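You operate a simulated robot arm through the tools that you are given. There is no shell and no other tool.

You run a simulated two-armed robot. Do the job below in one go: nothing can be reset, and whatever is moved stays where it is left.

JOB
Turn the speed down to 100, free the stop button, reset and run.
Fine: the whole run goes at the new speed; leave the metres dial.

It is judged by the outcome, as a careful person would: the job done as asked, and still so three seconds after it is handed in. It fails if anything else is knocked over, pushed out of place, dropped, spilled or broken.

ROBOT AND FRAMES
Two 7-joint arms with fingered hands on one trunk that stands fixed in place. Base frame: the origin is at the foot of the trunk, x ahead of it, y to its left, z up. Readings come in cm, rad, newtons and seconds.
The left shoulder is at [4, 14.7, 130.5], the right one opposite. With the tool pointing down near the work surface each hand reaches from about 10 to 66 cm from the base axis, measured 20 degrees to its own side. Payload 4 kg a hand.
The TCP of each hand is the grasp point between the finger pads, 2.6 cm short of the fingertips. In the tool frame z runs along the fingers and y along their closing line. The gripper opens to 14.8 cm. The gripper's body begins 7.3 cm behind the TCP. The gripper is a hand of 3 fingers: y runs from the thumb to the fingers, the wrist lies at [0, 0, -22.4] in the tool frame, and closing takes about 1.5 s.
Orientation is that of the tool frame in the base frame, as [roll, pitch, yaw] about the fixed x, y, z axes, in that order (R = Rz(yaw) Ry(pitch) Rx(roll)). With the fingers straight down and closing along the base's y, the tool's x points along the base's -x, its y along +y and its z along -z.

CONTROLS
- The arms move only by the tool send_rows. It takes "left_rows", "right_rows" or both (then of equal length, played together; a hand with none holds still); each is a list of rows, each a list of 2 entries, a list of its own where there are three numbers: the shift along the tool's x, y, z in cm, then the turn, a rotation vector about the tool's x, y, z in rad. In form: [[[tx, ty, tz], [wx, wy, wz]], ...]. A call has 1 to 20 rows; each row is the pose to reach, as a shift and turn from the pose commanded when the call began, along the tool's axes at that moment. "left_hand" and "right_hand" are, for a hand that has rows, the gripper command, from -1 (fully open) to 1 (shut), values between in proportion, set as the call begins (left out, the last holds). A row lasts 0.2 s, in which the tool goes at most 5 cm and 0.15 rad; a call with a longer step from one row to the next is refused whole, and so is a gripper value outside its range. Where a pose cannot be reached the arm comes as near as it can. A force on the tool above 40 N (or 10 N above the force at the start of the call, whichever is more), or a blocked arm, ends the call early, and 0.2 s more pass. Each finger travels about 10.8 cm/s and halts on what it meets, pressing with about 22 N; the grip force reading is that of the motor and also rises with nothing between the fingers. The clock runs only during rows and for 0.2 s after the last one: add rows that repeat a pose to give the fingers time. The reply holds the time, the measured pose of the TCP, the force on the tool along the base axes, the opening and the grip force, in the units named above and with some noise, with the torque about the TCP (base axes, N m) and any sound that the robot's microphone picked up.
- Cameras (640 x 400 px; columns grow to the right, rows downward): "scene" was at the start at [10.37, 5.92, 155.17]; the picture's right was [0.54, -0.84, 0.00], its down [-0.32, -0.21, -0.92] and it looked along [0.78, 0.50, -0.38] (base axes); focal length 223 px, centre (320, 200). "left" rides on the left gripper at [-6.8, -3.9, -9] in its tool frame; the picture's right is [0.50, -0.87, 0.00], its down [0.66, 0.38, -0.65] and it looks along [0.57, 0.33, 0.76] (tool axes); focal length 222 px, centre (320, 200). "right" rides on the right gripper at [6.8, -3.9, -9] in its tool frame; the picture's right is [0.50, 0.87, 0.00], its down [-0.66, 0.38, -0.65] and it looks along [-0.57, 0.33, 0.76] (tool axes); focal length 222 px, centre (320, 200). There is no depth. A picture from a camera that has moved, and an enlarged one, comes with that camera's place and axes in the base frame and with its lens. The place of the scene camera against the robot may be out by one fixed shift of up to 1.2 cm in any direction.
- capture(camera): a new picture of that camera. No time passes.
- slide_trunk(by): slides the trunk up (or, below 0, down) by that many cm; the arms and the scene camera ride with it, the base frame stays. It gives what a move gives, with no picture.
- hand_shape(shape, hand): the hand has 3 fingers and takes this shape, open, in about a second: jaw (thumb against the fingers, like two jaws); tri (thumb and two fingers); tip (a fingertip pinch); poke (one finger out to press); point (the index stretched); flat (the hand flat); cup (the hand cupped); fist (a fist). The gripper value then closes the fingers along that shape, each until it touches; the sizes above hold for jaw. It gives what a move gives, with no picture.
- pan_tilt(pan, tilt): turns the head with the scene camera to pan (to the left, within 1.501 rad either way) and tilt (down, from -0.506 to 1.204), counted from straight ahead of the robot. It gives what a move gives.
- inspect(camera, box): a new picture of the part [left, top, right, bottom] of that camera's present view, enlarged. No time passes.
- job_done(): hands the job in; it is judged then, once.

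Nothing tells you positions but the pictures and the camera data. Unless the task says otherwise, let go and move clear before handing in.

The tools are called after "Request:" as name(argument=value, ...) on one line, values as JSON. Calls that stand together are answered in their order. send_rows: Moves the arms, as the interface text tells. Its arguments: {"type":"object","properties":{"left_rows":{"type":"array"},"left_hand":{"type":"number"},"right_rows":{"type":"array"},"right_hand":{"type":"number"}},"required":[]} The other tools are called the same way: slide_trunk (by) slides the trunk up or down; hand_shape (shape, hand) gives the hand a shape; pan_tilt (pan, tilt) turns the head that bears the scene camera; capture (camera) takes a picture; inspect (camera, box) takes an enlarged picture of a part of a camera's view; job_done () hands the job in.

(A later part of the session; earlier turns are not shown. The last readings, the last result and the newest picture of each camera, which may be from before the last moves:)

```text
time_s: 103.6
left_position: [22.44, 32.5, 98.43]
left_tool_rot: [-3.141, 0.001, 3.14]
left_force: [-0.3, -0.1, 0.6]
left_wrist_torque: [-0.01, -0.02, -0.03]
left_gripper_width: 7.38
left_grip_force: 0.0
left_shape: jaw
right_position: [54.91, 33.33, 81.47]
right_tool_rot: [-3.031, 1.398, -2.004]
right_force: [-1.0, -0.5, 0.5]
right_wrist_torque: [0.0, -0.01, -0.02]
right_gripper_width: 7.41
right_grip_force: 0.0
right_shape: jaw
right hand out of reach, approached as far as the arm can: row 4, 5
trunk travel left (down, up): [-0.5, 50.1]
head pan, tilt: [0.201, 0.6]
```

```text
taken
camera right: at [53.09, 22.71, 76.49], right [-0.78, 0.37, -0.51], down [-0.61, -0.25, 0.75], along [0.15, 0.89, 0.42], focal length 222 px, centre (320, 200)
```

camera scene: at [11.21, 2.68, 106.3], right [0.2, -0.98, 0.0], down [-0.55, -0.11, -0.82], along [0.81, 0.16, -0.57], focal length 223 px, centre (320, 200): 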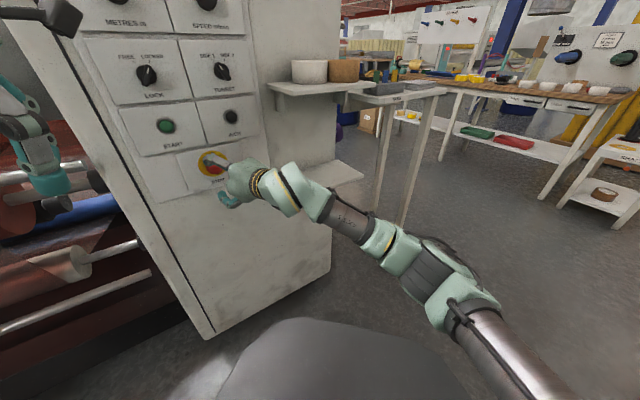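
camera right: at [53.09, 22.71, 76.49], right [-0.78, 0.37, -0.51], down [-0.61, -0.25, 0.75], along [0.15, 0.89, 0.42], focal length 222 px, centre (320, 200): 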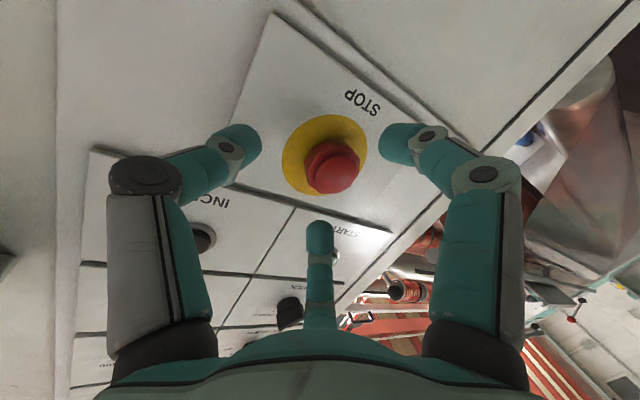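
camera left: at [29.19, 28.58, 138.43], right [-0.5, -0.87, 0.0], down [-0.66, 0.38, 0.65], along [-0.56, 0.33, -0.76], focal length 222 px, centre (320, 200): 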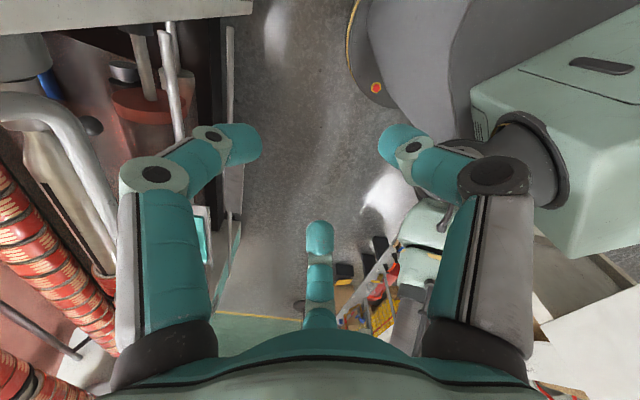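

I'll accept about 17° of tilt, but this time pre-narrow the fingers so they can go deeper around the collar. First, the pre-roll and the centring.

Request:
send_rows(right_rows=[[[-0.2, 0.5, 0], [0, 0, -0.14]], [[-0.42, 1.2, 0], [0, 0, -0.28]], [[-0.42, 1.2, 0], [0, 0, -0.42]], [[-0.42, 1.2, 0], [0, 0, -0.56]], [[-0.42, 1.2, 0], [0, 0, -0.7]], [[-0.42, 1.2, 0], [0, 0, -0.84]], [[-0.42, 1.2, 0], [0, 0, -0.98]], [[-0.42, 1.2, 0], [0, 0, -1.1]], [[-0.42, 1.2, 0], [0, 0, -1.1]]], right_hand=0.36)

Request:
inspect(camera="right", box=[220, 90, 420, 225])

Request:
inspect(camera="scene", box=[150, 120, 300, 220])

```text
time_s: 105.6
left_position: [22.25, 32.36, 98.41]
left_tool_rot: [-3.141, 0.001, -3.141]
left_force: [0.1, 0.3, -0.1]
left_wrist_torque: [0.0, -0.01, 0.02]
left_gripper_width: 7.39
left_grip_force: 0.1
left_shape: jaw
right_position: [54.71, 33.34, 81.44]
right_tool_rot: [-1.764, 0.444, -0.63]
right_force: [-0.2, 0.1, -0.6]
right_wrist_torque: [0.0, -0.02, -0.01]
right_gripper_width: 4.77
right_grip_force: 0.2
right_shape: jaw
right hand out of reach, approached as far as the arm can: row 2, 3, 4, 5, 6, 7, 8, 9
trunk travel left (down, up): [-0.5, 50.1]
head pan, tilt: [0.201, 0.6]
```

```text
2.96 times, centred on (320, 158) of right
camera zoom: at [56.8, 21.75, 83.61], right [-0.03, -0.18, -0.98], down [-0.98, -0.17, 0.06], along [-0.18, 0.97, -0.18], focal length 658 px, centre (320, 326)
```

zoom: 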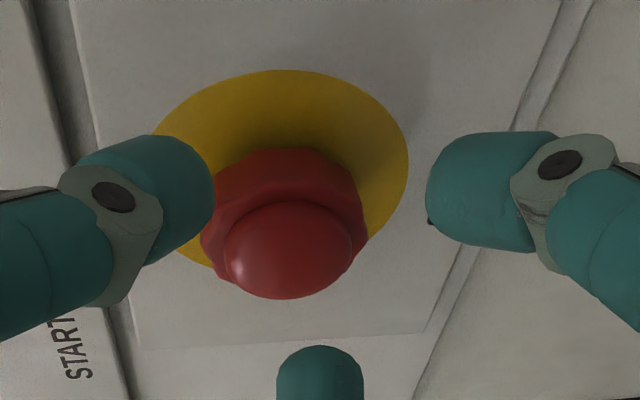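

```text
4.00 times, centred on (225, 170) of scene
camera zoom: at [11.21, 2.69, 106.29], right [0.2, -0.98, 0.0], down [-0.55, -0.11, -0.82], along [0.81, 0.16, -0.57], focal length 891 px, centre (700, 320)
```

zoom: 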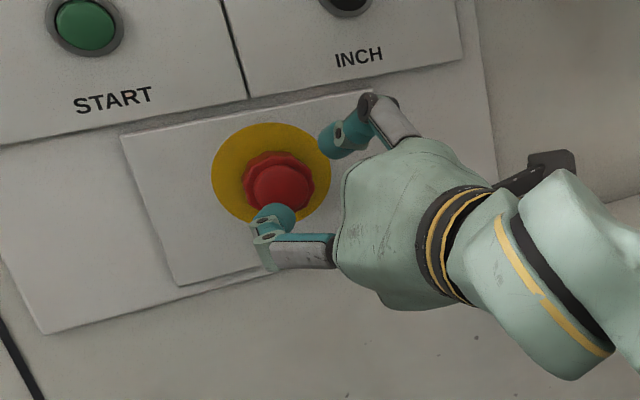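

The sideways correction was held back by the limit, so I'll combine it with going forward and a touch of yaw.

Request:
send_rows(right_rows=[[[-0.5, -0.1, 0.5], [-0.017, -0.035, 0]], [[-0.9, -0.18, 1], [-0.026, -0.053, 0]], [[-0.9, -0.18, 1.5], [-0.026, -0.053, 0]]])

Request:
inspect(camera="right", box=[220, 90, 420, 225])

Request:
inspect(camera="scene", box=[150, 120, 300, 220])

```text
time_s: 106.4
left_position: [22.33, 32.39, 98.44]
left_tool_rot: [-3.14, 0.003, -3.141]
left_force: [-0.5, 0.2, -0.9]
left_wrist_torque: [0.02, 0.01, -0.03]
left_gripper_width: 7.38
left_grip_force: 0.1
left_shape: jaw
right_position: [55.08, 35.03, 81.7]
right_tool_rot: [-1.764, 0.456, -0.571]
right_force: [0.5, -0.4, -0.4]
right_wrist_torque: [-0.03, -0.01, -0.01]
right_gripper_width: 4.74
right_grip_force: 0.0
right_shape: jaw
trunk travel left (down, up): [-0.5, 50.1]
head pan, tilt: [0.201, 0.6]
```

```text
2.96 times, centred on (320, 158) of right
camera zoom: at [57.66, 23.61, 83.77], right [-0.03, -0.18, -0.98], down [-0.97, -0.22, 0.07], along [-0.23, 0.96, -0.17], focal length 658 px, centre (320, 326)
```

zoom: 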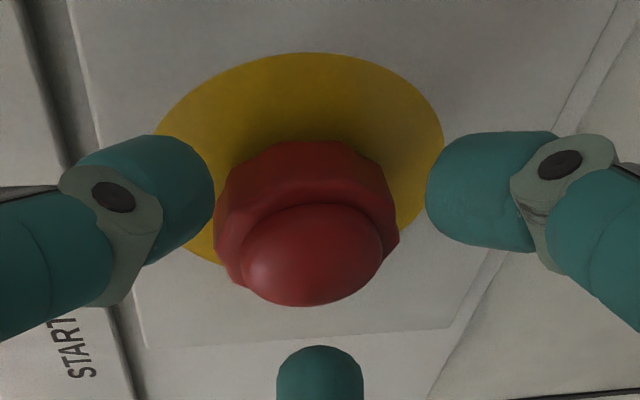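

```text
4.00 times, centred on (225, 170) of scene
camera zoom: at [11.22, 2.7, 106.29], right [0.2, -0.98, 0.0], down [-0.55, -0.11, -0.82], along [0.81, 0.16, -0.57], focal length 891 px, centre (700, 320)
```

zoom: 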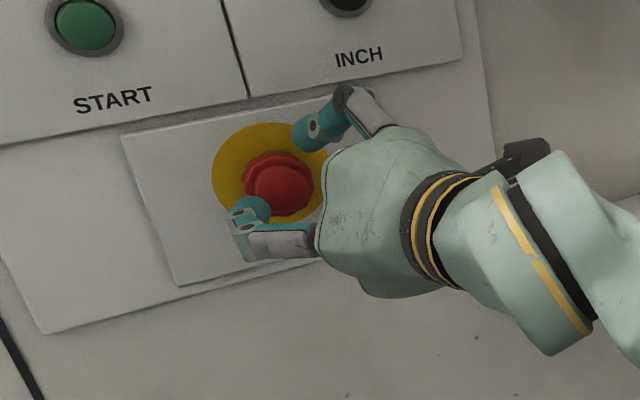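

Well centred and no limits. Advancing about 1.6 cm so the fingertips pass the collar, with the force watched.

Request:
send_rows(right_rows=[[[-0.05, 0.05, 0.5], [0, 0, 0]], [[-0.09, 0.08, 1], [0.01, 0.02, 0]], [[-0.09, 0.08, 1.55], [0.02, 0.04, 0]]])

Request:
inspect(camera="right", box=[220, 90, 420, 225])

Request:
inspect(camera="scene", box=[150, 120, 300, 220])

```text
time_s: 107.2
left_position: [22.23, 32.26, 98.5]
left_tool_rot: [-3.141, 0.002, 3.141]
left_force: [0.0, 0.5, 0.0]
left_wrist_torque: [0.02, 0.0, -0.01]
left_gripper_width: 7.38
left_grip_force: 0.1
left_shape: jaw
right_position: [55.7, 36.42, 81.46]
right_tool_rot: [-1.762, 0.448, -0.615]
right_force: [-0.2, 0.2, -0.1]
right_wrist_torque: [0.01, 0.01, 0.0]
right_gripper_width: 4.78
right_grip_force: 0.1
right_shape: jaw
trunk travel left (down, up): [-0.5, 50.1]
head pan, tilt: [0.201, 0.6]
```

```text
2.96 times, centred on (320, 158) of right
camera zoom: at [57.73, 24.87, 83.58], right [-0.03, -0.18, -0.98], down [-0.98, -0.18, 0.06], along [-0.19, 0.97, -0.17], focal length 658 px, centre (320, 326)
```

zoom: 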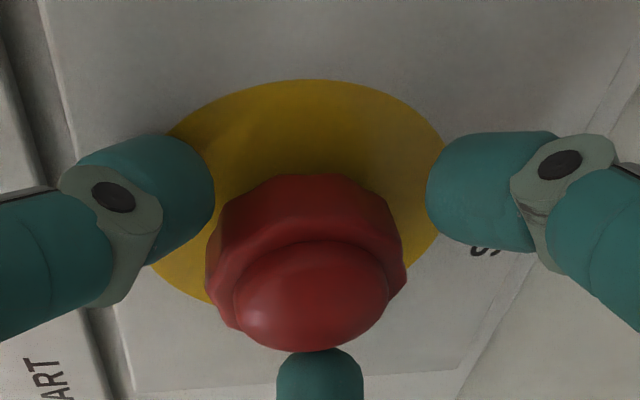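

```text
4.00 times, centred on (225, 170) of scene
camera zoom: at [11.21, 2.7, 106.29], right [0.2, -0.98, 0.0], down [-0.55, -0.11, -0.82], along [0.81, 0.16, -0.57], focal length 891 px, centre (700, 320)
```

zoom: 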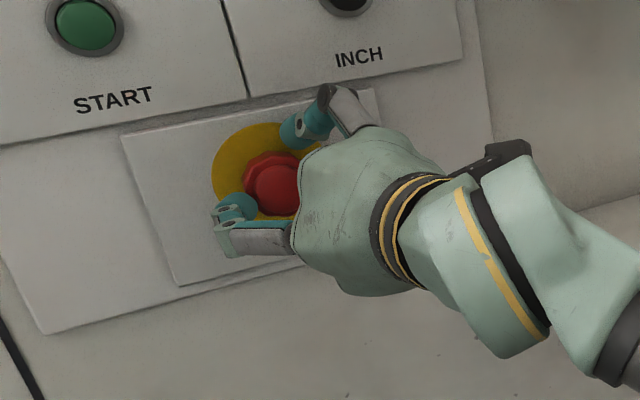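

No contact yet, and the fingertips are around the collar. A tiny centring shift, 0.3 cm deeper, then close.

Request:
send_rows(right_rows=[[[0.2, -0.2, 0.2], [0, 0, 0]], [[0.2, -0.2, 0.4], [0, 0, 0]]])

Request:
send_rows(right_rows=[[[0, 0, 0], [0, 0, 0]], [[0, 0, 0], [0, 0, 0]], [[0, 0, 0], [0, 0, 0]], [[0, 0, 0], [0, 0, 0]], [[0, 0, 0], [0, 0, 0]], [[0, 0, 0], [0, 0, 0]]], right_hand=1.0)

Request:
inspect(camera="right", box=[220, 90, 420, 225])

Request:
inspect(camera="scene", box=[150, 120, 300, 220])

```text
time_s: 107.8
left_position: [22.24, 32.17, 98.47]
left_tool_rot: [3.139, 0.002, 3.14]
left_force: [0.1, 1.0, -0.4]
left_wrist_torque: [0.0, -0.01, -0.01]
left_gripper_width: 7.37
left_grip_force: 0.0
left_shape: jaw
right_position: [55.96, 36.5, 81.68]
right_tool_rot: [-1.758, 0.447, -0.613]
right_force: [-8.5, -10.7, 2.9]
right_wrist_torque: [0.19, -0.23, -0.04]
right_gripper_width: 4.85
right_grip_force: 0.0
right_shape: jaw
trunk travel left (down, up): [-0.5, 50.1]
head pan, tilt: [0.201, 0.6]
```

```text
time_s: 109.2
left_position: [22.26, 32.35, 98.6]
left_tool_rot: [3.139, 0.003, 3.142]
left_force: [-0.7, -1.0, -0.1]
left_wrist_torque: [-0.03, -0.01, -0.03]
left_gripper_width: 7.39
left_grip_force: 0.0
left_shape: jaw
right_position: [56.03, 36.56, 81.55]
right_tool_rot: [-1.76, 0.448, -0.618]
right_force: [-7.3, -8.2, -5.9]
right_wrist_torque: [-0.2, 0.18, 0.61]
right_gripper_width: 3.62
right_grip_force: 22.1
right_shape: jaw
trunk travel left (down, up): [-0.5, 50.1]
head pan, tilt: [0.201, 0.6]
```

```text
2.96 times, centred on (320, 158) of right
camera zoom: at [58.14, 25.04, 83.6], right [-0.03, -0.18, -0.98], down [-0.98, -0.18, 0.06], along [-0.19, 0.97, -0.17], focal length 658 px, centre (320, 326)
```

zoom: 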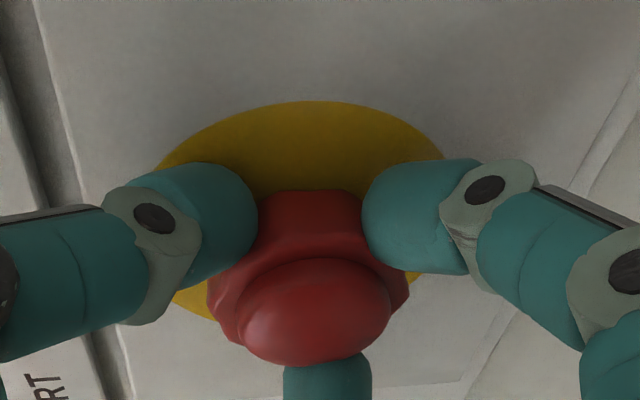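

```text
4.00 times, centred on (225, 170) of scene
camera zoom: at [11.18, 2.62, 106.3], right [0.2, -0.98, 0.0], down [-0.55, -0.11, -0.83], along [0.81, 0.16, -0.56], focal length 891 px, centre (700, 320)
```

zoom: 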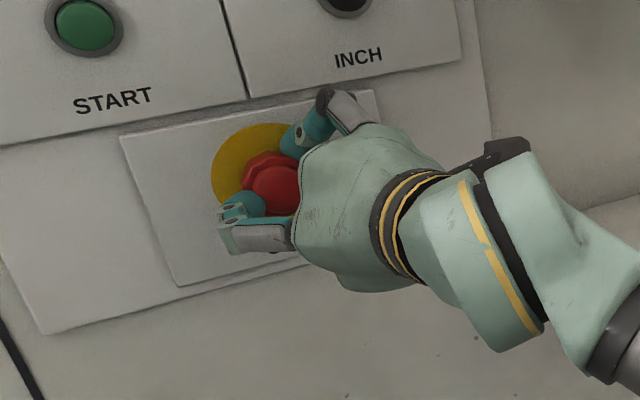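

The fingers now hold the fluted collar (3.6 cm). Twisting clockwise slowly.

Request:
send_rows(right_rows=[[[0, 0, 0], [0, 0, 0.08]], [[0, 0, 0], [0, 0, 0.16]], [[0, 0, 0], [0, 0, 0.24]], [[0, 0, 0], [0, 0, 0.32]], [[0, 0, 0], [0, 0, 0.4]]])

Request:
inspect(camera="right", box=[220, 90, 420, 225])

Request:
inspect(camera="scene", box=[150, 120, 300, 220])

```text
time_s: 110.4
left_position: [22.22, 32.31, 98.39]
left_tool_rot: [3.141, 0.004, 3.141]
left_force: [-0.7, -0.1, 0.1]
left_wrist_torque: [-0.01, 0.0, 0.02]
left_gripper_width: 7.41
left_grip_force: 0.1
left_shape: jaw
right_position: [55.9, 36.59, 81.48]
right_tool_rot: [-1.827, 0.84, -0.723]
right_force: [-11.4, -8.6, -6.7]
right_wrist_torque: [-0.13, -0.01, 0.73]
right_gripper_width: 3.45
right_grip_force: 22.4
right_shape: jaw
trunk travel left (down, up): [-0.5, 50.1]
head pan, tilt: [0.201, 0.6]
```

```text
2.96 times, centred on (320, 158) of right
camera zoom: at [57.5, 24.86, 80.62], right [-0.36, 0.03, -0.93], down [-0.92, -0.16, 0.35], along [-0.14, 0.99, 0.08], focal length 658 px, centre (320, 326)
```

zoom: 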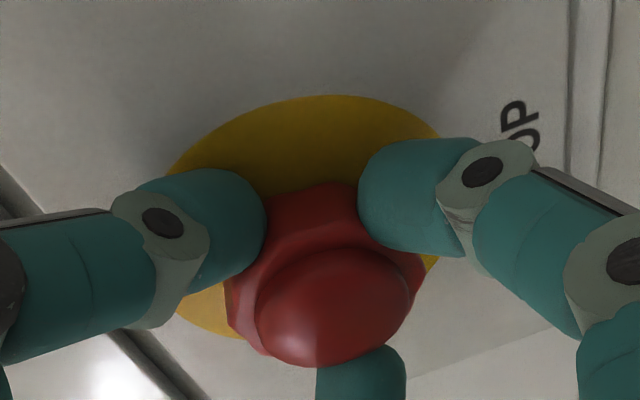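

```text
4.00 times, centred on (225, 170) of scene
camera zoom: at [11.13, 2.64, 106.3], right [0.2, -0.98, 0.0], down [-0.55, -0.11, -0.83], along [0.81, 0.16, -0.56], focal length 891 px, centre (700, 320)
```

zoom: 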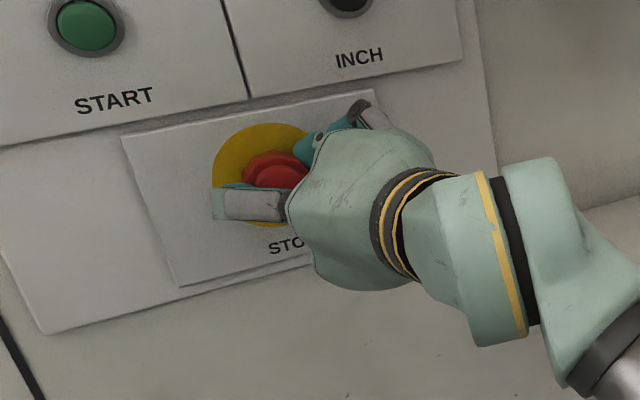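

Still gripping. Continuing the clockwise turn.

Request:
send_rows(right_rows=[[[0, 0, 0], [0, 0, 0.08]], [[0, 0, 0], [0, 0, 0.16]], [[0, 0, 0], [0, 0, 0.24]], [[0, 0, 0], [0, 0, 0.32]], [[0, 0, 0], [0, 0, 0.4]], [[0, 0, 0], [0, 0, 0.48]]])

Request:
inspect(camera="right", box=[220, 90, 420, 225])

Request:
inspect(camera="scene", box=[150, 120, 300, 220])

```text
time_s: 111.8
left_position: [22.31, 32.26, 98.4]
left_tool_rot: [-3.14, 0.003, -3.141]
left_force: [-0.3, 0.5, 0.5]
left_wrist_torque: [0.0, 0.01, 0.02]
left_gripper_width: 7.4
left_grip_force: 0.1
left_shape: jaw
right_position: [55.89, 36.69, 81.45]
right_tool_rot: [-2.204, 1.281, -1.146]
right_force: [-12.0, -2.5, -4.2]
right_wrist_torque: [0.05, -0.14, 0.68]
right_gripper_width: 3.33
right_grip_force: 22.1
right_shape: jaw
trunk travel left (down, up): [-0.5, 50.1]
head pan, tilt: [0.201, 0.6]
```

```text
2.96 times, centred on (320, 158) of right
camera zoom: at [55.49, 25.48, 77.59], right [-0.68, 0.27, -0.68], down [-0.73, -0.21, 0.65], along [0.03, 0.94, 0.34], focal length 658 px, centre (320, 326)
```

zoom: 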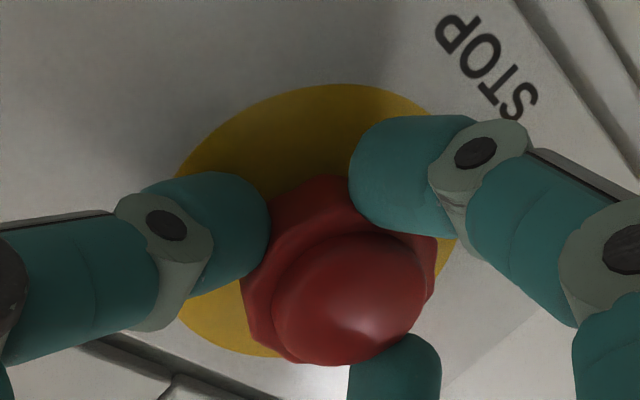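

```text
4.00 times, centred on (225, 170) of scene
camera zoom: at [11.12, 2.69, 106.31], right [0.2, -0.98, 0.0], down [-0.55, -0.11, -0.83], along [0.81, 0.16, -0.56], focal length 891 px, centre (700, 320)
```

zoom: 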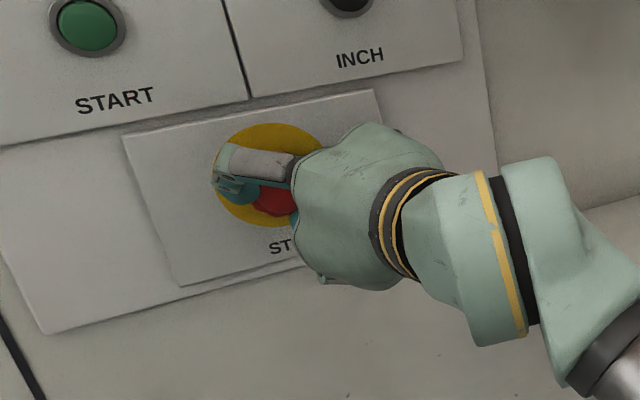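

No click yet at 50°. I'll turn a little further.

Request:
send_rows(right_rows=[[[0, 0, 0], [0, 0, 0.1]], [[0, 0, 0], [0, 0, 0.2]], [[0, 0, 0], [0, 0, 0.3]], [[0, 0, 0], [0, 0, 0.4]], [[0, 0, 0], [0, 0, 0.5]]])

Request:
inspect(camera="right", box=[220, 90, 420, 225])

```text
time_s: 113.0
left_position: [22.31, 32.51, 98.45]
left_tool_rot: [3.141, 0.004, 3.14]
left_force: [-0.2, 0.1, 1.0]
left_wrist_torque: [0.0, -0.02, 0.02]
left_gripper_width: 7.41
left_grip_force: 0.1
left_shape: jaw
right_position: [55.96, 36.85, 81.33]
right_tool_rot: [2.161, 1.254, -3.106]
right_force: [-16.3, 2.5, -16.8]
right_wrist_torque: [0.09, -0.33, 0.74]
right_gripper_width: 3.07
right_grip_force: 22.1
right_shape: jaw
trunk travel left (down, up): [-0.5, 50.1]
head pan, tilt: [0.201, 0.6]
```

```text
2.96 times, centred on (320, 158) of right
camera zoom: at [52.36, 27.04, 75.55], right [-0.86, 0.45, -0.25], down [-0.43, -0.35, 0.83], along [0.29, 0.82, 0.49], focal length 658 px, centre (320, 326)
```

zoom: 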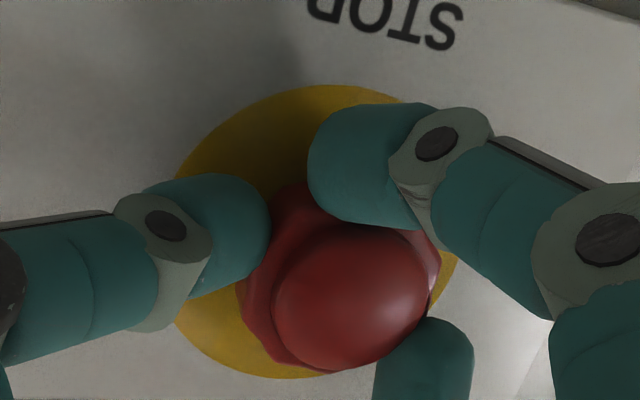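

I'll release, back off straight and compare the button with before.

Request:
send_rows(right_rows=[[[0, 0, 0], [0, 0, 0]], [[0, 0, 0], [0, 0, 0]], [[0, 0, -0.8], [0, 0, 0]], [[0, 0, -2], [0, 0, 0]], [[0, 0, -3.5], [0, 0, 0]], [[0, 0, -5], [0, 0, 0]]], right_hand=0.2)

Request:
capture(camera="right")

Request:
inspect(camera="scene", box=[150, 120, 300, 220])

Request:
capture(camera="scene")

```text
time_s: 114.4
left_position: [22.36, 32.29, 98.53]
left_tool_rot: [3.138, 0.002, -3.141]
left_force: [-0.8, 0.0, 0.0]
left_wrist_torque: [-0.01, 0.03, -0.05]
left_gripper_width: 7.41
left_grip_force: 0.2
left_shape: jaw
right_position: [53.53, 32.36, 82.33]
right_tool_rot: [2.158, 1.257, -3.108]
right_force: [-0.3, -0.9, 0.3]
right_wrist_torque: [-0.02, 0.01, 0.01]
right_gripper_width: 5.92
right_grip_force: 0.0
right_shape: jaw
trunk travel left (down, up): [-0.5, 50.1]
head pan, tilt: [0.201, 0.6]
```

```text
taken
camera right: at [50.01, 22.56, 76.53], right [-0.86, 0.45, -0.25], down [-0.43, -0.35, 0.83], along [0.29, 0.82, 0.49], focal length 222 px, centre (320, 200)
```

right: 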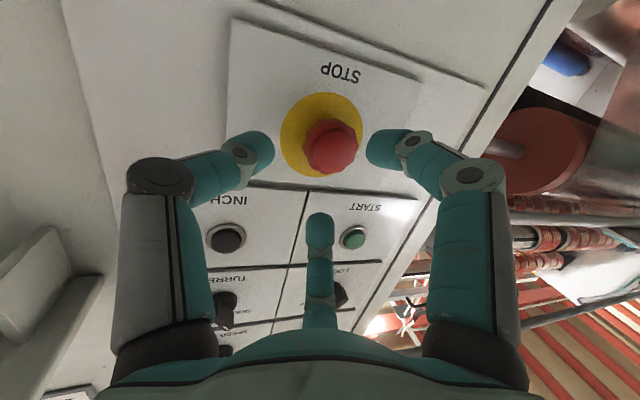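

```text
4.00 times, centred on (225, 170) of scene
camera zoom: at [11.19, 2.65, 106.3], right [0.2, -0.98, 0.0], down [-0.55, -0.11, -0.83], along [0.81, 0.16, -0.56], focal length 891 px, centre (700, 320)
```

zoom: 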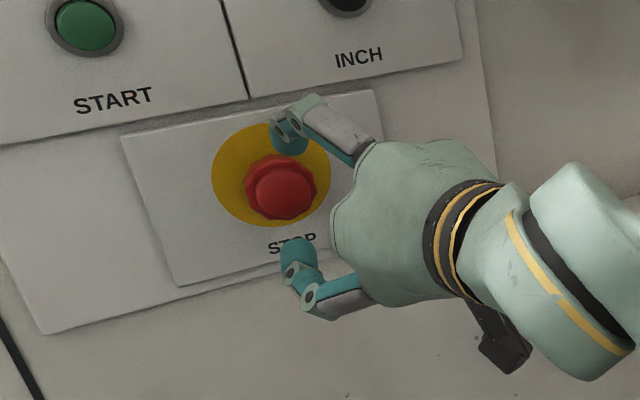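

```text
taken
camera scene: at [11.19, 2.65, 106.3], right [0.2, -0.98, 0.0], down [-0.55, -0.11, -0.83], along [0.81, 0.16, -0.56], focal length 223 px, centre (320, 200)
```

scene: 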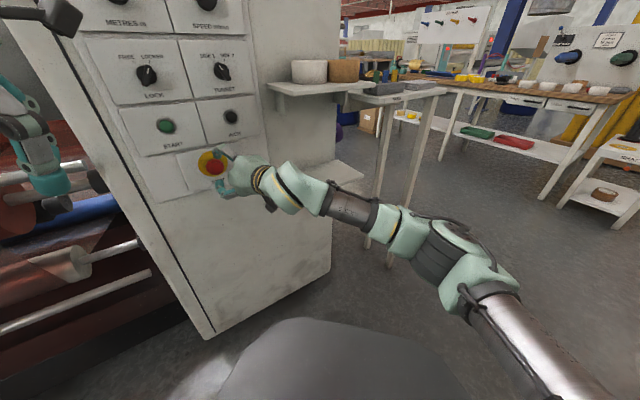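

The collar's lobes look rotated and the cap may stand slightly prouder. I'll check the display and zoom in on the button.

Request:
pan_tilt(pan=0.6, tilt=0.05)

Request:
capture(camera="scene")

Request:
inspect(camera="right", box=[260, 70, 400, 200])

```text
time_s: 115.4
left_position: [22.37, 32.39, 98.44]
left_tool_rot: [-3.141, 0.001, 3.141]
left_force: [-0.3, 0.4, -1.4]
left_wrist_torque: [-0.02, 0.0, 0.01]
left_gripper_width: 7.38
left_grip_force: 0.0
left_shape: jaw
right_position: [53.56, 32.37, 82.26]
right_tool_rot: [2.159, 1.255, -3.109]
right_force: [-0.4, -0.3, -1.0]
right_wrist_torque: [-0.06, 0.0, 0.02]
right_gripper_width: 5.92
right_grip_force: 0.0
right_shape: jaw
trunk travel left (down, up): [-0.5, 50.1]
head pan, tilt: [0.6, 0.051]
```

```text
taken
camera scene: at [10.08, 6.07, 111.35], right [0.56, -0.83, 0.0], down [-0.04, -0.03, -1.0], along [0.82, 0.56, -0.05], focal length 223 px, centre (320, 200)
```

scene: 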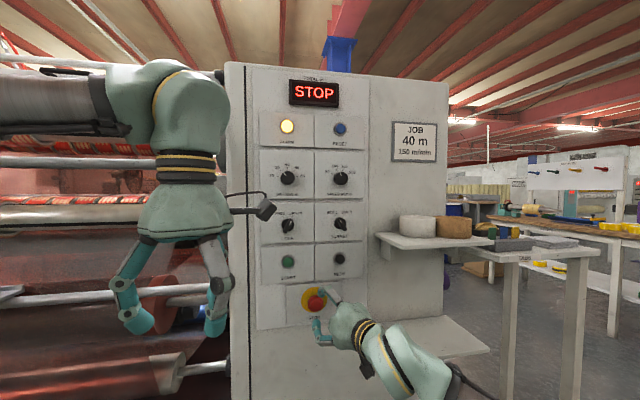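

```text
3.08 times, centred on (330, 135) of right
camera zoom: at [50.05, 22.6, 76.54], right [-0.86, 0.45, -0.25], down [-0.43, -0.35, 0.83], along [0.29, 0.82, 0.49], focal length 684 px, centre (289, 400)
```

zoom: 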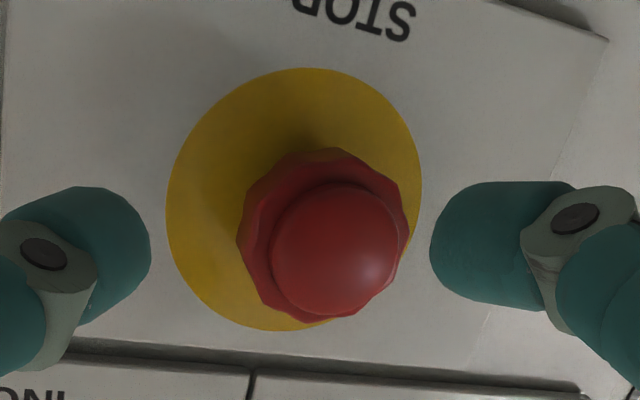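

By my two-view estimate the cap now stands about 0.6 cm further out than before, which suggests the stop button popped free; the STOP display should stay until RESET. I'll retrace the safe path upward toward RESET.

Request:
send_rows(right_rows=[[[-0.2, 0.5, -1.8], [-0.04, 0.065, -0.1]], [[-0.3, 1, -3.4], [-0.08, 0.13, -0.2]], [[-0.5, 1.48, -4.9], [-0.119, 0.194, -0.302]]])

Request:
send_rows(right_rows=[[[-2.8, -0.7, -1.5], [0, 0, 0]], [[-5.6, -1.4, -3], [0, 0, 0]], [[-8.4, -2.1, -4.5], [0, 0, 0]], [[-11.2, -2.8, -6], [0, 0, 0]], [[-14, -3.5, -7.5], [0, 0, 0]], [[-16.8, -4.2, -9], [0, 0, 0]], [[-19.6, -4.9, -10.4], [0, 0, 0]]])

Request:
capture(camera="scene")

Request:
inspect(camera="scene", box=[260, 260, 380, 340])

```text
time_s: 116.2
left_position: [22.41, 32.32, 98.54]
left_tool_rot: [3.141, 0.001, -3.141]
left_force: [0.4, 0.3, -0.8]
left_wrist_torque: [0.0, -0.01, 0.02]
left_gripper_width: 7.4
left_grip_force: 0.0
left_shape: jaw
right_position: [50.0, 28.93, 83.96]
right_tool_rot: [-3.136, 1.223, -1.947]
right_force: [0.1, 0.2, 0.5]
right_wrist_torque: [-0.01, -0.02, -0.03]
right_gripper_width: 5.94
right_grip_force: 0.0
right_shape: jaw
trunk travel left (down, up): [-0.5, 50.1]
head pan, tilt: [0.6, 0.051]
```

```text
time_s: 117.8
left_position: [22.33, 32.3, 98.47]
left_tool_rot: [-3.141, 0.005, -3.141]
left_force: [-0.4, -0.3, 0.7]
left_wrist_torque: [-0.01, -0.01, -0.04]
left_gripper_width: 7.38
left_grip_force: 0.0
left_shape: jaw
right_position: [53.34, 24.28, 106.09]
right_tool_rot: [-3.136, 1.224, -1.947]
right_force: [-0.3, 0.3, -0.3]
right_wrist_torque: [0.0, -0.02, -0.01]
right_gripper_width: 5.92
right_grip_force: 0.2
right_shape: jaw
trunk travel left (down, up): [-0.5, 50.1]
head pan, tilt: [0.6, 0.051]
```

```text
taken
camera scene: at [10.02, 6.07, 111.36], right [0.56, -0.83, 0.0], down [-0.04, -0.03, -1.0], along [0.82, 0.56, -0.05], focal length 223 px, centre (320, 200)
```

scene: 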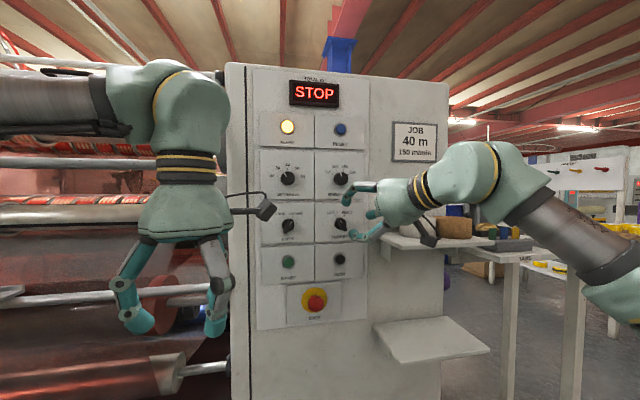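

```text
5.00 times, centred on (320, 300) of scene
camera zoom: at [10.02, 6.07, 111.36], right [0.56, -0.83, 0.0], down [-0.04, -0.03, -1.0], along [0.82, 0.56, -0.05], focal length 1114 px, centre (320, -300)
```

zoom: 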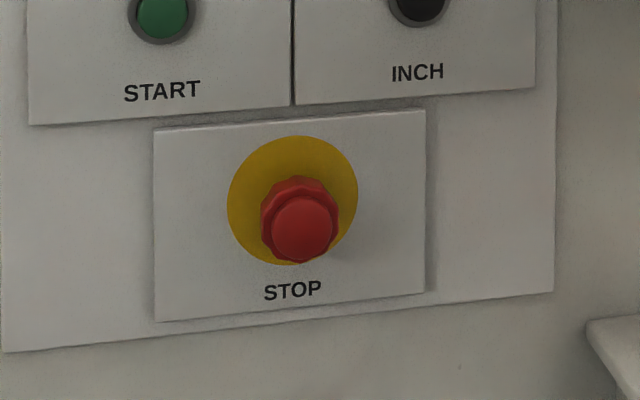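

The scene view agrees: the stop button stands about 0.7 cm prouder than before, so it is free. Now I'll switch the right hand to the poke shape and look at the fingertip.

Request:
hand_shape(shape="poke", hand="right")

Request:
capture(camera="right")

Request:
capture(camera="scene")

```text
time_s: 118.7
left_position: [22.26, 32.27, 98.58]
left_tool_rot: [3.141, 0.004, 3.139]
left_force: [1.3, 0.2, 0.1]
left_wrist_torque: [0.0, 0.02, 0.01]
left_gripper_width: 7.41
left_grip_force: 0.1
left_shape: jaw
right_position: [53.36, 24.26, 105.91]
right_tool_rot: [-3.138, 1.223, -1.95]
right_force: [0.5, 0.5, 0.1]
right_wrist_torque: [0.01, 0.05, 0.01]
right_gripper_width: 0.0
right_grip_force: 0.1
right_shape: poke
trunk travel left (down, up): [-0.5, 50.1]
head pan, tilt: [0.6, 0.051]
```

```text
taken
camera right: at [52.91, 12.82, 102.77], right [-0.87, 0.17, -0.47], down [-0.5, -0.22, 0.84], along [0.04, 0.96, 0.27], focal length 222 px, centre (320, 200)
```

right: 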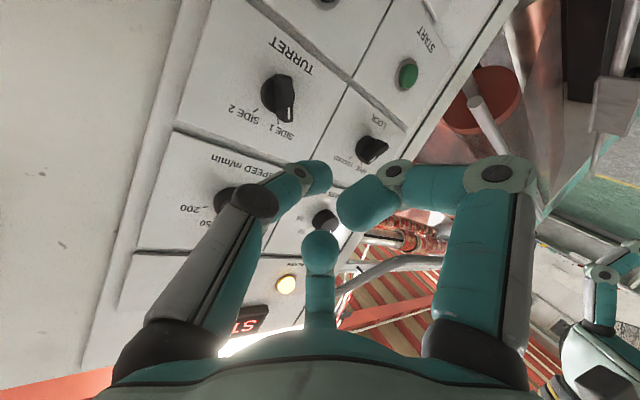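

```text
taken
camera scene: at [10.07, 6.07, 111.36], right [0.56, -0.83, 0.0], down [-0.04, -0.03, -1.0], along [0.82, 0.56, -0.05], focal length 223 px, centre (320, 200)
```

scene: 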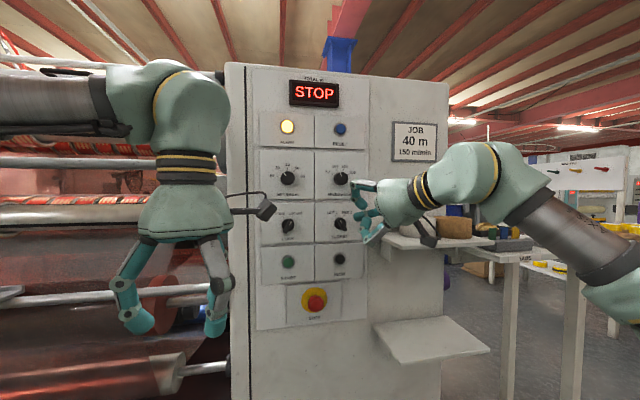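

Request:
inspect(camera="right", box=[220, 140, 440, 290])

Request:
inspect(camera="scene", box=[330, 150, 470, 260])

```text
2.67 times, centred on (330, 215) of right
camera zoom: at [52.91, 12.82, 102.77], right [-0.87, 0.17, -0.47], down [-0.5, -0.22, 0.84], along [0.04, 0.96, 0.27], focal length 592 px, centre (293, 160)
```

zoom: 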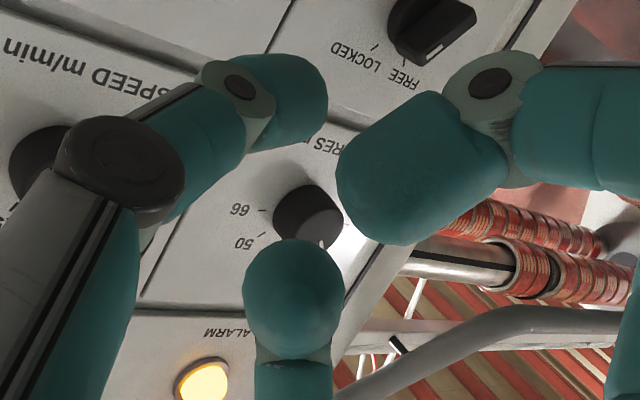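

```text
3.64 times, centred on (400, 205) of scene
camera zoom: at [10.07, 6.07, 111.36], right [0.56, -0.83, 0.0], down [-0.04, -0.03, -1.0], along [0.82, 0.56, -0.05], focal length 810 px, centre (29, 182)
```

zoom: 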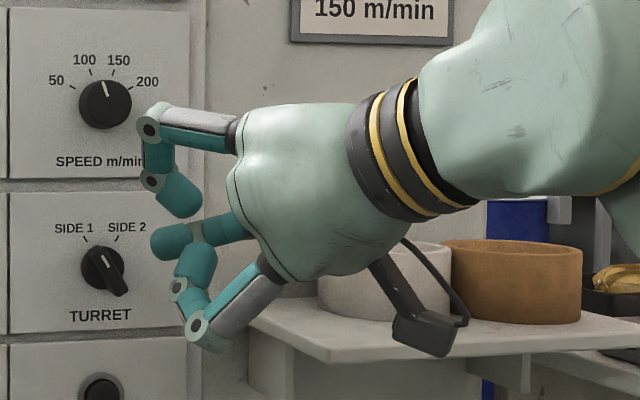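

The poke finger points along the tool axis, about 2.7 cm beyond the TCP and well ahead of the curled fingers. The scene view also confirms SPEED at 100. I'll raise the trunk 10 cm and move to a standoff in front of RESET.

Request:
slide_trunk(by=10)

Request:
send_rows(right_rows=[[[-2.6, -0.3, 0.2], [0.06, -0.07, 0.01]], [[-5.2, -0.6, 0.4], [0.12, -0.14, 0.02]], [[-7.8, -1, 0.7], [0.19, -0.21, 0.033]], [[-10.4, -1.3, 1], [0.25, -0.28, 0.045]], [[-12.9, -1.6, 1.37], [0.313, -0.345, 0.056]]])

Request:
capture(camera="right")

Request:
capture(camera="scene")

```text
time_s: 120.0
left_position: [22.29, 32.4, 108.33]
left_tool_rot: [3.14, 0.003, -3.142]
left_force: [-0.2, -0.2, 0.0]
left_wrist_torque: [0.04, 0.01, -0.02]
left_gripper_width: 7.4
left_grip_force: 0.2
left_shape: jaw
right_position: [53.38, 24.29, 115.94]
right_tool_rot: [-3.139, 1.225, -1.95]
right_force: [-0.1, -0.3, 0.2]
right_wrist_torque: [-0.02, -0.03, 0.0]
right_gripper_width: 0.0
right_grip_force: 0.1
right_shape: poke
trunk travel left (down, up): [-10.5, 40.1]
head pan, tilt: [0.6, 0.051]
```

```text
time_s: 121.2
left_position: [22.17, 32.37, 108.41]
left_tool_rot: [3.141, 0.003, 3.141]
left_force: [0.2, -0.5, 0.0]
left_wrist_torque: [0.0, -0.01, 0.01]
left_gripper_width: 7.37
left_grip_force: 0.2
left_shape: jaw
right_position: [57.15, 29.0, 127.51]
right_tool_rot: [-0.814, 1.568, 0.054]
right_force: [0.6, 0.0, -0.7]
right_wrist_torque: [-0.01, -0.01, -0.03]
right_gripper_width: 0.02
right_grip_force: 0.0
right_shape: poke
trunk travel left (down, up): [-10.5, 40.1]
head pan, tilt: [0.6, 0.051]
```

```text
taken
camera right: at [54.07, 19.6, 120.9], right [-0.66, 0.56, -0.5], down [-0.71, -0.25, 0.65], along [0.24, 0.79, 0.57], focal length 222 px, centre (320, 200)
```

right: 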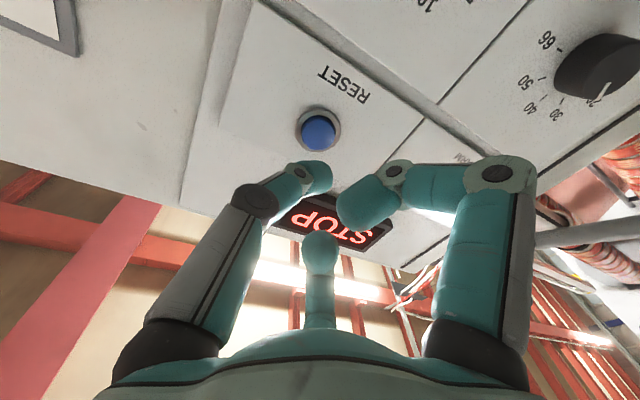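

```text
taken
camera scene: at [10.02, 6.16, 121.25], right [0.56, -0.83, 0.0], down [-0.04, -0.03, -1.0], along [0.82, 0.56, -0.05], focal length 223 px, centre (320, 200)
```

scene: 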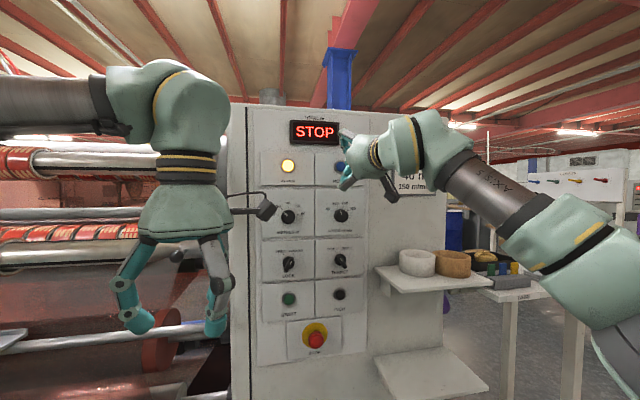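

RESET is at about (62.1, 34.5, 127.2). I'll zoom in to check the poke fingertip against the button.

Request:
inspect(camera="right", box=[240, 90, 400, 220])

Request:
inspect(camera="scene", box=[300, 110, 440, 210])

```text
3.08 times, centred on (320, 155) of right
camera zoom: at [54.07, 19.6, 120.9], right [-0.66, 0.56, -0.5], down [-0.71, -0.25, 0.65], along [0.24, 0.79, 0.57], focal length 684 px, centre (320, 338)
```

zoom: 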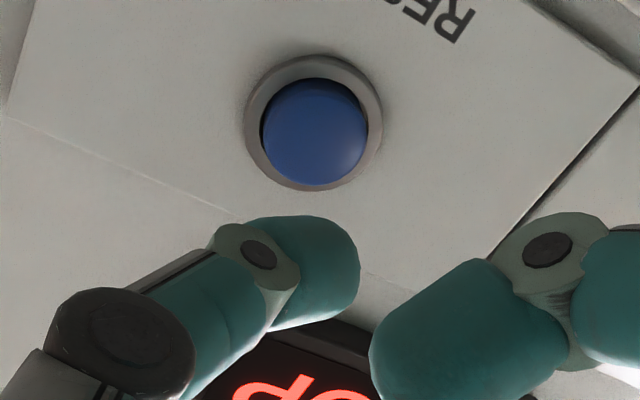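

```text
4.00 times, centred on (370, 160) of scene
camera zoom: at [10.02, 6.16, 121.25], right [0.56, -0.83, 0.0], down [-0.04, -0.03, -1.0], along [0.82, 0.56, -0.05], focal length 891 px, centre (120, 360)
```

zoom: 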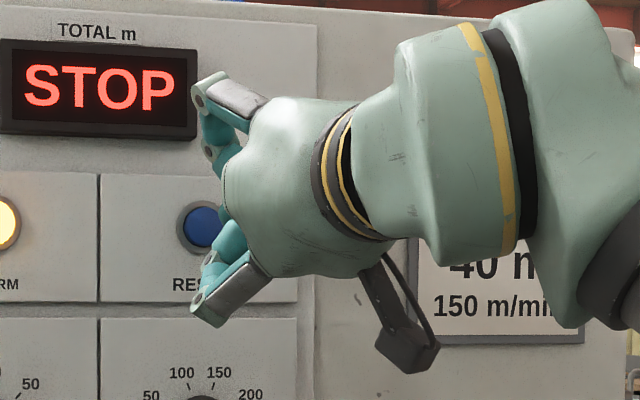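

The tip lines up within a few millimetres. I'll shift slightly and advance to just short of RESET, then press in small steps.

Request:
send_rows(right_rows=[[[0.4, -0.25, 1], [0, 0, 0]], [[0.4, -0.25, 2.5], [0, 0, 0]], [[0.4, -0.25, 3.8], [0, 0, 0]]])

Request:
inspect(camera="right", box=[240, 90, 400, 220])

Request:
inspect(camera="scene", box=[300, 110, 440, 210])

```text
time_s: 122.0
left_position: [22.21, 32.31, 108.33]
left_tool_rot: [3.139, 0.002, -3.141]
left_force: [-0.1, -0.6, 0.8]
left_wrist_torque: [-0.02, -0.02, -0.01]
left_gripper_width: 7.39
left_grip_force: 0.0
left_shape: jaw
right_position: [59.66, 30.43, 127.69]
right_tool_rot: [0.557, 1.562, 1.417]
right_force: [1.0, -0.3, -0.7]
right_wrist_torque: [0.0, -0.01, 0.02]
right_gripper_width: 0.0
right_grip_force: 0.1
right_shape: poke
right hand out of reach, approached as far as the arm can: row 3
trunk travel left (down, up): [-10.5, 40.1]
head pan, tilt: [0.6, 0.051]
```

```text
3.08 times, centred on (320, 155) of right
camera zoom: at [56.68, 21.06, 120.88], right [-0.66, 0.57, -0.5], down [-0.71, -0.26, 0.65], along [0.24, 0.78, 0.57], focal length 684 px, centre (320, 338)
```

zoom: 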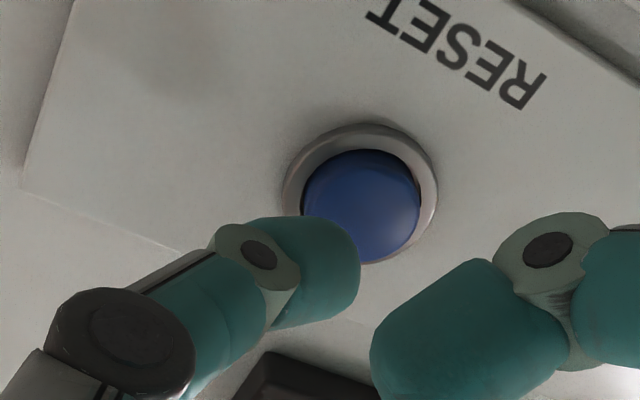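

```text
4.00 times, centred on (370, 160) of scene
camera zoom: at [10.08, 5.99, 121.25], right [0.56, -0.83, 0.0], down [-0.04, -0.03, -1.0], along [0.82, 0.56, -0.05], focal length 891 px, centre (120, 360)
```

zoom: 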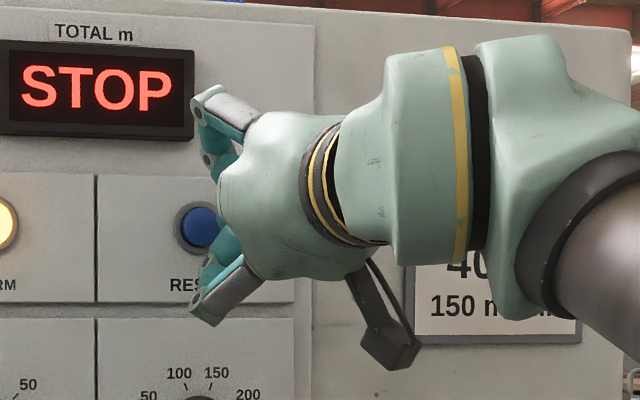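

The arm is at full stretch here. I'll back off, raise the trunk 10 cm and lower the hand by the same amount.

Request:
send_rows(right_rows=[[[0, 0, -1.5], [0, 0, 0]], [[0, 0, -3], [0, 0, 0]], [[0, 0, -4.5], [0, 0, 0]]])

Request:
slide_trunk(by=10)

Request:
send_rows(right_rows=[[[2.5, 0, 0], [0, 0, 0]], [[5, 0, 0], [0, 0, 0]], [[7.5, 0, 0], [0, 0, 0]], [[10.3, 0, 0], [0, 0, 0]]])

Request:
capture(camera="right")

Request:
capture(camera="scene")

```text
time_s: 122.8
left_position: [22.21, 32.31, 108.28]
left_tool_rot: [3.138, 0.001, 3.141]
left_force: [-0.3, -0.2, 0.6]
left_wrist_torque: [0.01, 0.01, 0.0]
left_gripper_width: 7.37
left_grip_force: 0.0
left_shape: jaw
right_position: [56.36, 27.85, 127.16]
right_tool_rot: [2.332, 1.57, -3.081]
right_force: [0.4, 0.1, -0.2]
right_wrist_torque: [0.0, -0.02, 0.01]
right_gripper_width: 0.01
right_grip_force: 0.1
right_shape: poke
trunk travel left (down, up): [-10.5, 40.1]
head pan, tilt: [0.6, 0.051]
```

```text
time_s: 124.1
left_position: [22.41, 32.39, 118.48]
left_tool_rot: [3.141, 0.0, -3.141]
left_force: [0.1, 0.4, 0.1]
left_wrist_torque: [-0.01, -0.02, 0.01]
left_gripper_width: 7.38
left_grip_force: 0.1
left_shape: jaw
right_position: [56.34, 27.8, 137.19]
right_tool_rot: [-0.421, 1.57, 0.45]
right_force: [0.0, 0.8, -1.0]
right_wrist_torque: [-0.02, -0.02, -0.01]
right_gripper_width: 0.01
right_grip_force: 0.1
right_shape: poke
trunk travel left (down, up): [-20.5, 30.1]
head pan, tilt: [0.6, 0.051]
```

```text
time_s: 125.1
left_position: [22.45, 32.34, 118.38]
left_tool_rot: [-3.141, 0.001, 3.14]
left_force: [0.3, 0.7, -0.7]
left_wrist_torque: [0.0, 0.0, -0.02]
left_gripper_width: 7.39
left_grip_force: 0.1
left_shape: jaw
right_position: [56.41, 27.69, 126.88]
right_tool_rot: [0.757, 1.569, 1.628]
right_force: [-0.1, 0.3, -1.1]
right_wrist_torque: [0.01, 0.01, 0.02]
right_gripper_width: 0.03
right_grip_force: 0.1
right_shape: poke
trunk travel left (down, up): [-20.5, 30.1]
head pan, tilt: [0.6, 0.051]
```

```text
taken
camera right: at [53.49, 18.27, 120.24], right [-0.66, 0.56, -0.5], down [-0.71, -0.26, 0.66], along [0.24, 0.79, 0.57], focal length 222 px, centre (320, 200)
```

right: 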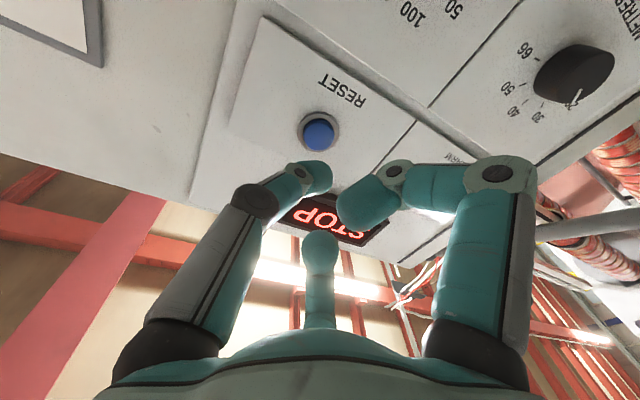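

```text
taken
camera scene: at [10.17, 6.08, 131.35], right [0.56, -0.83, 0.0], down [-0.04, -0.03, -1.0], along [0.82, 0.56, -0.05], focal length 223 px, centre (320, 200)
```

scene: 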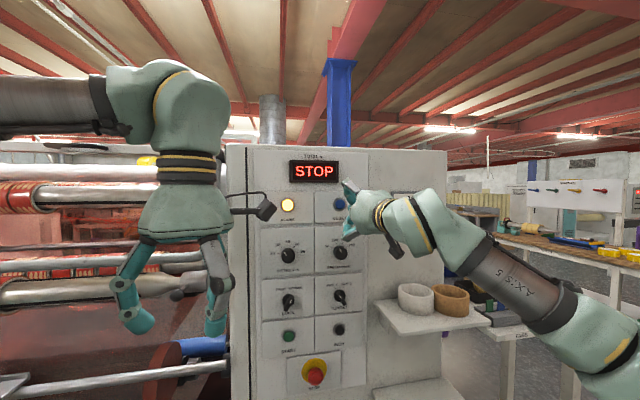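

Aligned again with no limits. Advancing to just short of the button.

Request:
send_rows(right_rows=[[[-0.15, 0, 1.5], [0, 0, 0]], [[-0.15, 0, 3], [0, 0, 0]], [[-0.15, 0, 4.3], [0, 0, 0]], [[-0.15, 0, 5.1], [0, 0, 0]]])

Request:
inspect(camera="right", box=[240, 90, 400, 220])

```text
time_s: 126.1
left_position: [22.23, 32.4, 118.39]
left_tool_rot: [3.141, 0.001, -3.141]
left_force: [-0.1, -0.5, -0.1]
left_wrist_torque: [-0.01, 0.0, 0.02]
left_gripper_width: 7.39
left_grip_force: 0.1
left_shape: jaw
right_position: [59.82, 31.64, 127.03]
right_tool_rot: [1.524, 1.569, 2.392]
right_force: [-0.2, -0.1, -0.2]
right_wrist_torque: [0.0, -0.01, -0.01]
right_gripper_width: 0.01
right_grip_force: 0.0
right_shape: poke
trunk travel left (down, up): [-20.5, 30.1]
head pan, tilt: [0.6, 0.051]
```

```text
3.08 times, centred on (320, 155) of right
camera zoom: at [56.74, 22.25, 120.39], right [-0.66, 0.56, -0.5], down [-0.71, -0.26, 0.66], along [0.24, 0.79, 0.57], focal length 684 px, centre (320, 338)
```

zoom: 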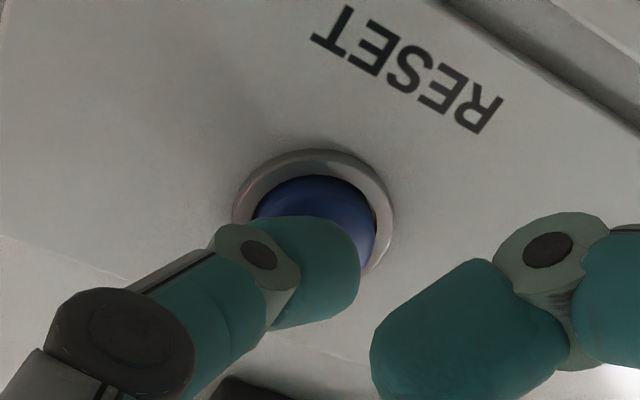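

The fingertip covers the button. Pressing forward in small steps, then withdrawing.

Request:
send_rows(right_rows=[[[0, 0, 0.3], [0, 0, 0]], [[0, 0, 0.6], [0, 0, 0]], [[0, 0, 0.9], [0, 0, 0]], [[0, 0, 1.1], [0, 0, 0]], [[0, 0, 1.3], [0, 0, 0]]])

Request:
capture(camera="scene")

Request:
inspect(camera="right", box=[240, 90, 400, 220])

```text
time_s: 127.3
left_position: [22.23, 32.1, 118.55]
left_tool_rot: [3.14, 0.002, 3.142]
left_force: [0.0, 0.2, -0.1]
left_wrist_torque: [-0.02, 0.04, 0.0]
left_gripper_width: 7.42
left_grip_force: 0.0
left_shape: jaw
right_position: [60.36, 32.43, 127.2]
right_tool_rot: [0.314, 1.568, 1.183]
right_force: [-6.3, -10.5, -3.7]
right_wrist_torque: [-0.05, 0.04, 0.01]
right_gripper_width: 0.0
right_grip_force: 0.0
right_shape: poke
trunk travel left (down, up): [-20.5, 30.1]
head pan, tilt: [0.6, 0.051]
heard: click
```

```text
taken
camera scene: at [9.91, 5.85, 131.37], right [0.56, -0.83, 0.0], down [-0.04, -0.03, -1.0], along [0.82, 0.56, -0.05], focal length 223 px, centre (320, 200)
```

scene: 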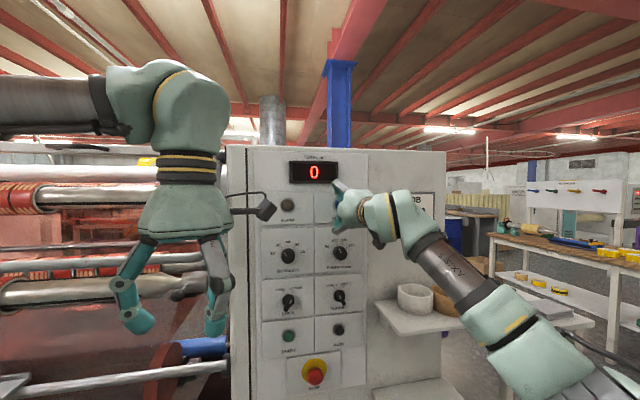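

```text
3.08 times, centred on (320, 155) of right
camera zoom: at [57.38, 22.97, 120.51], right [-0.66, 0.56, -0.5], down [-0.71, -0.26, 0.65], along [0.24, 0.79, 0.57], focal length 684 px, centre (320, 338)
```

zoom: 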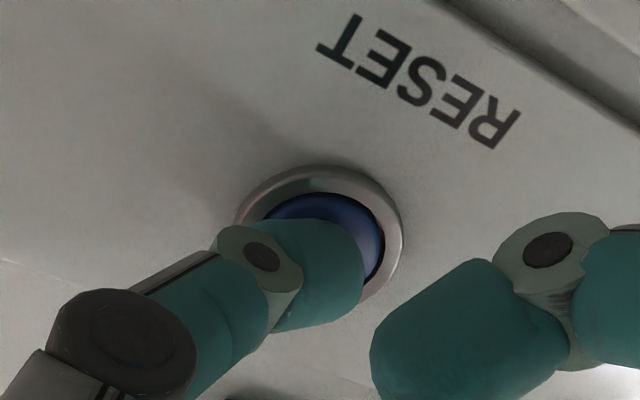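

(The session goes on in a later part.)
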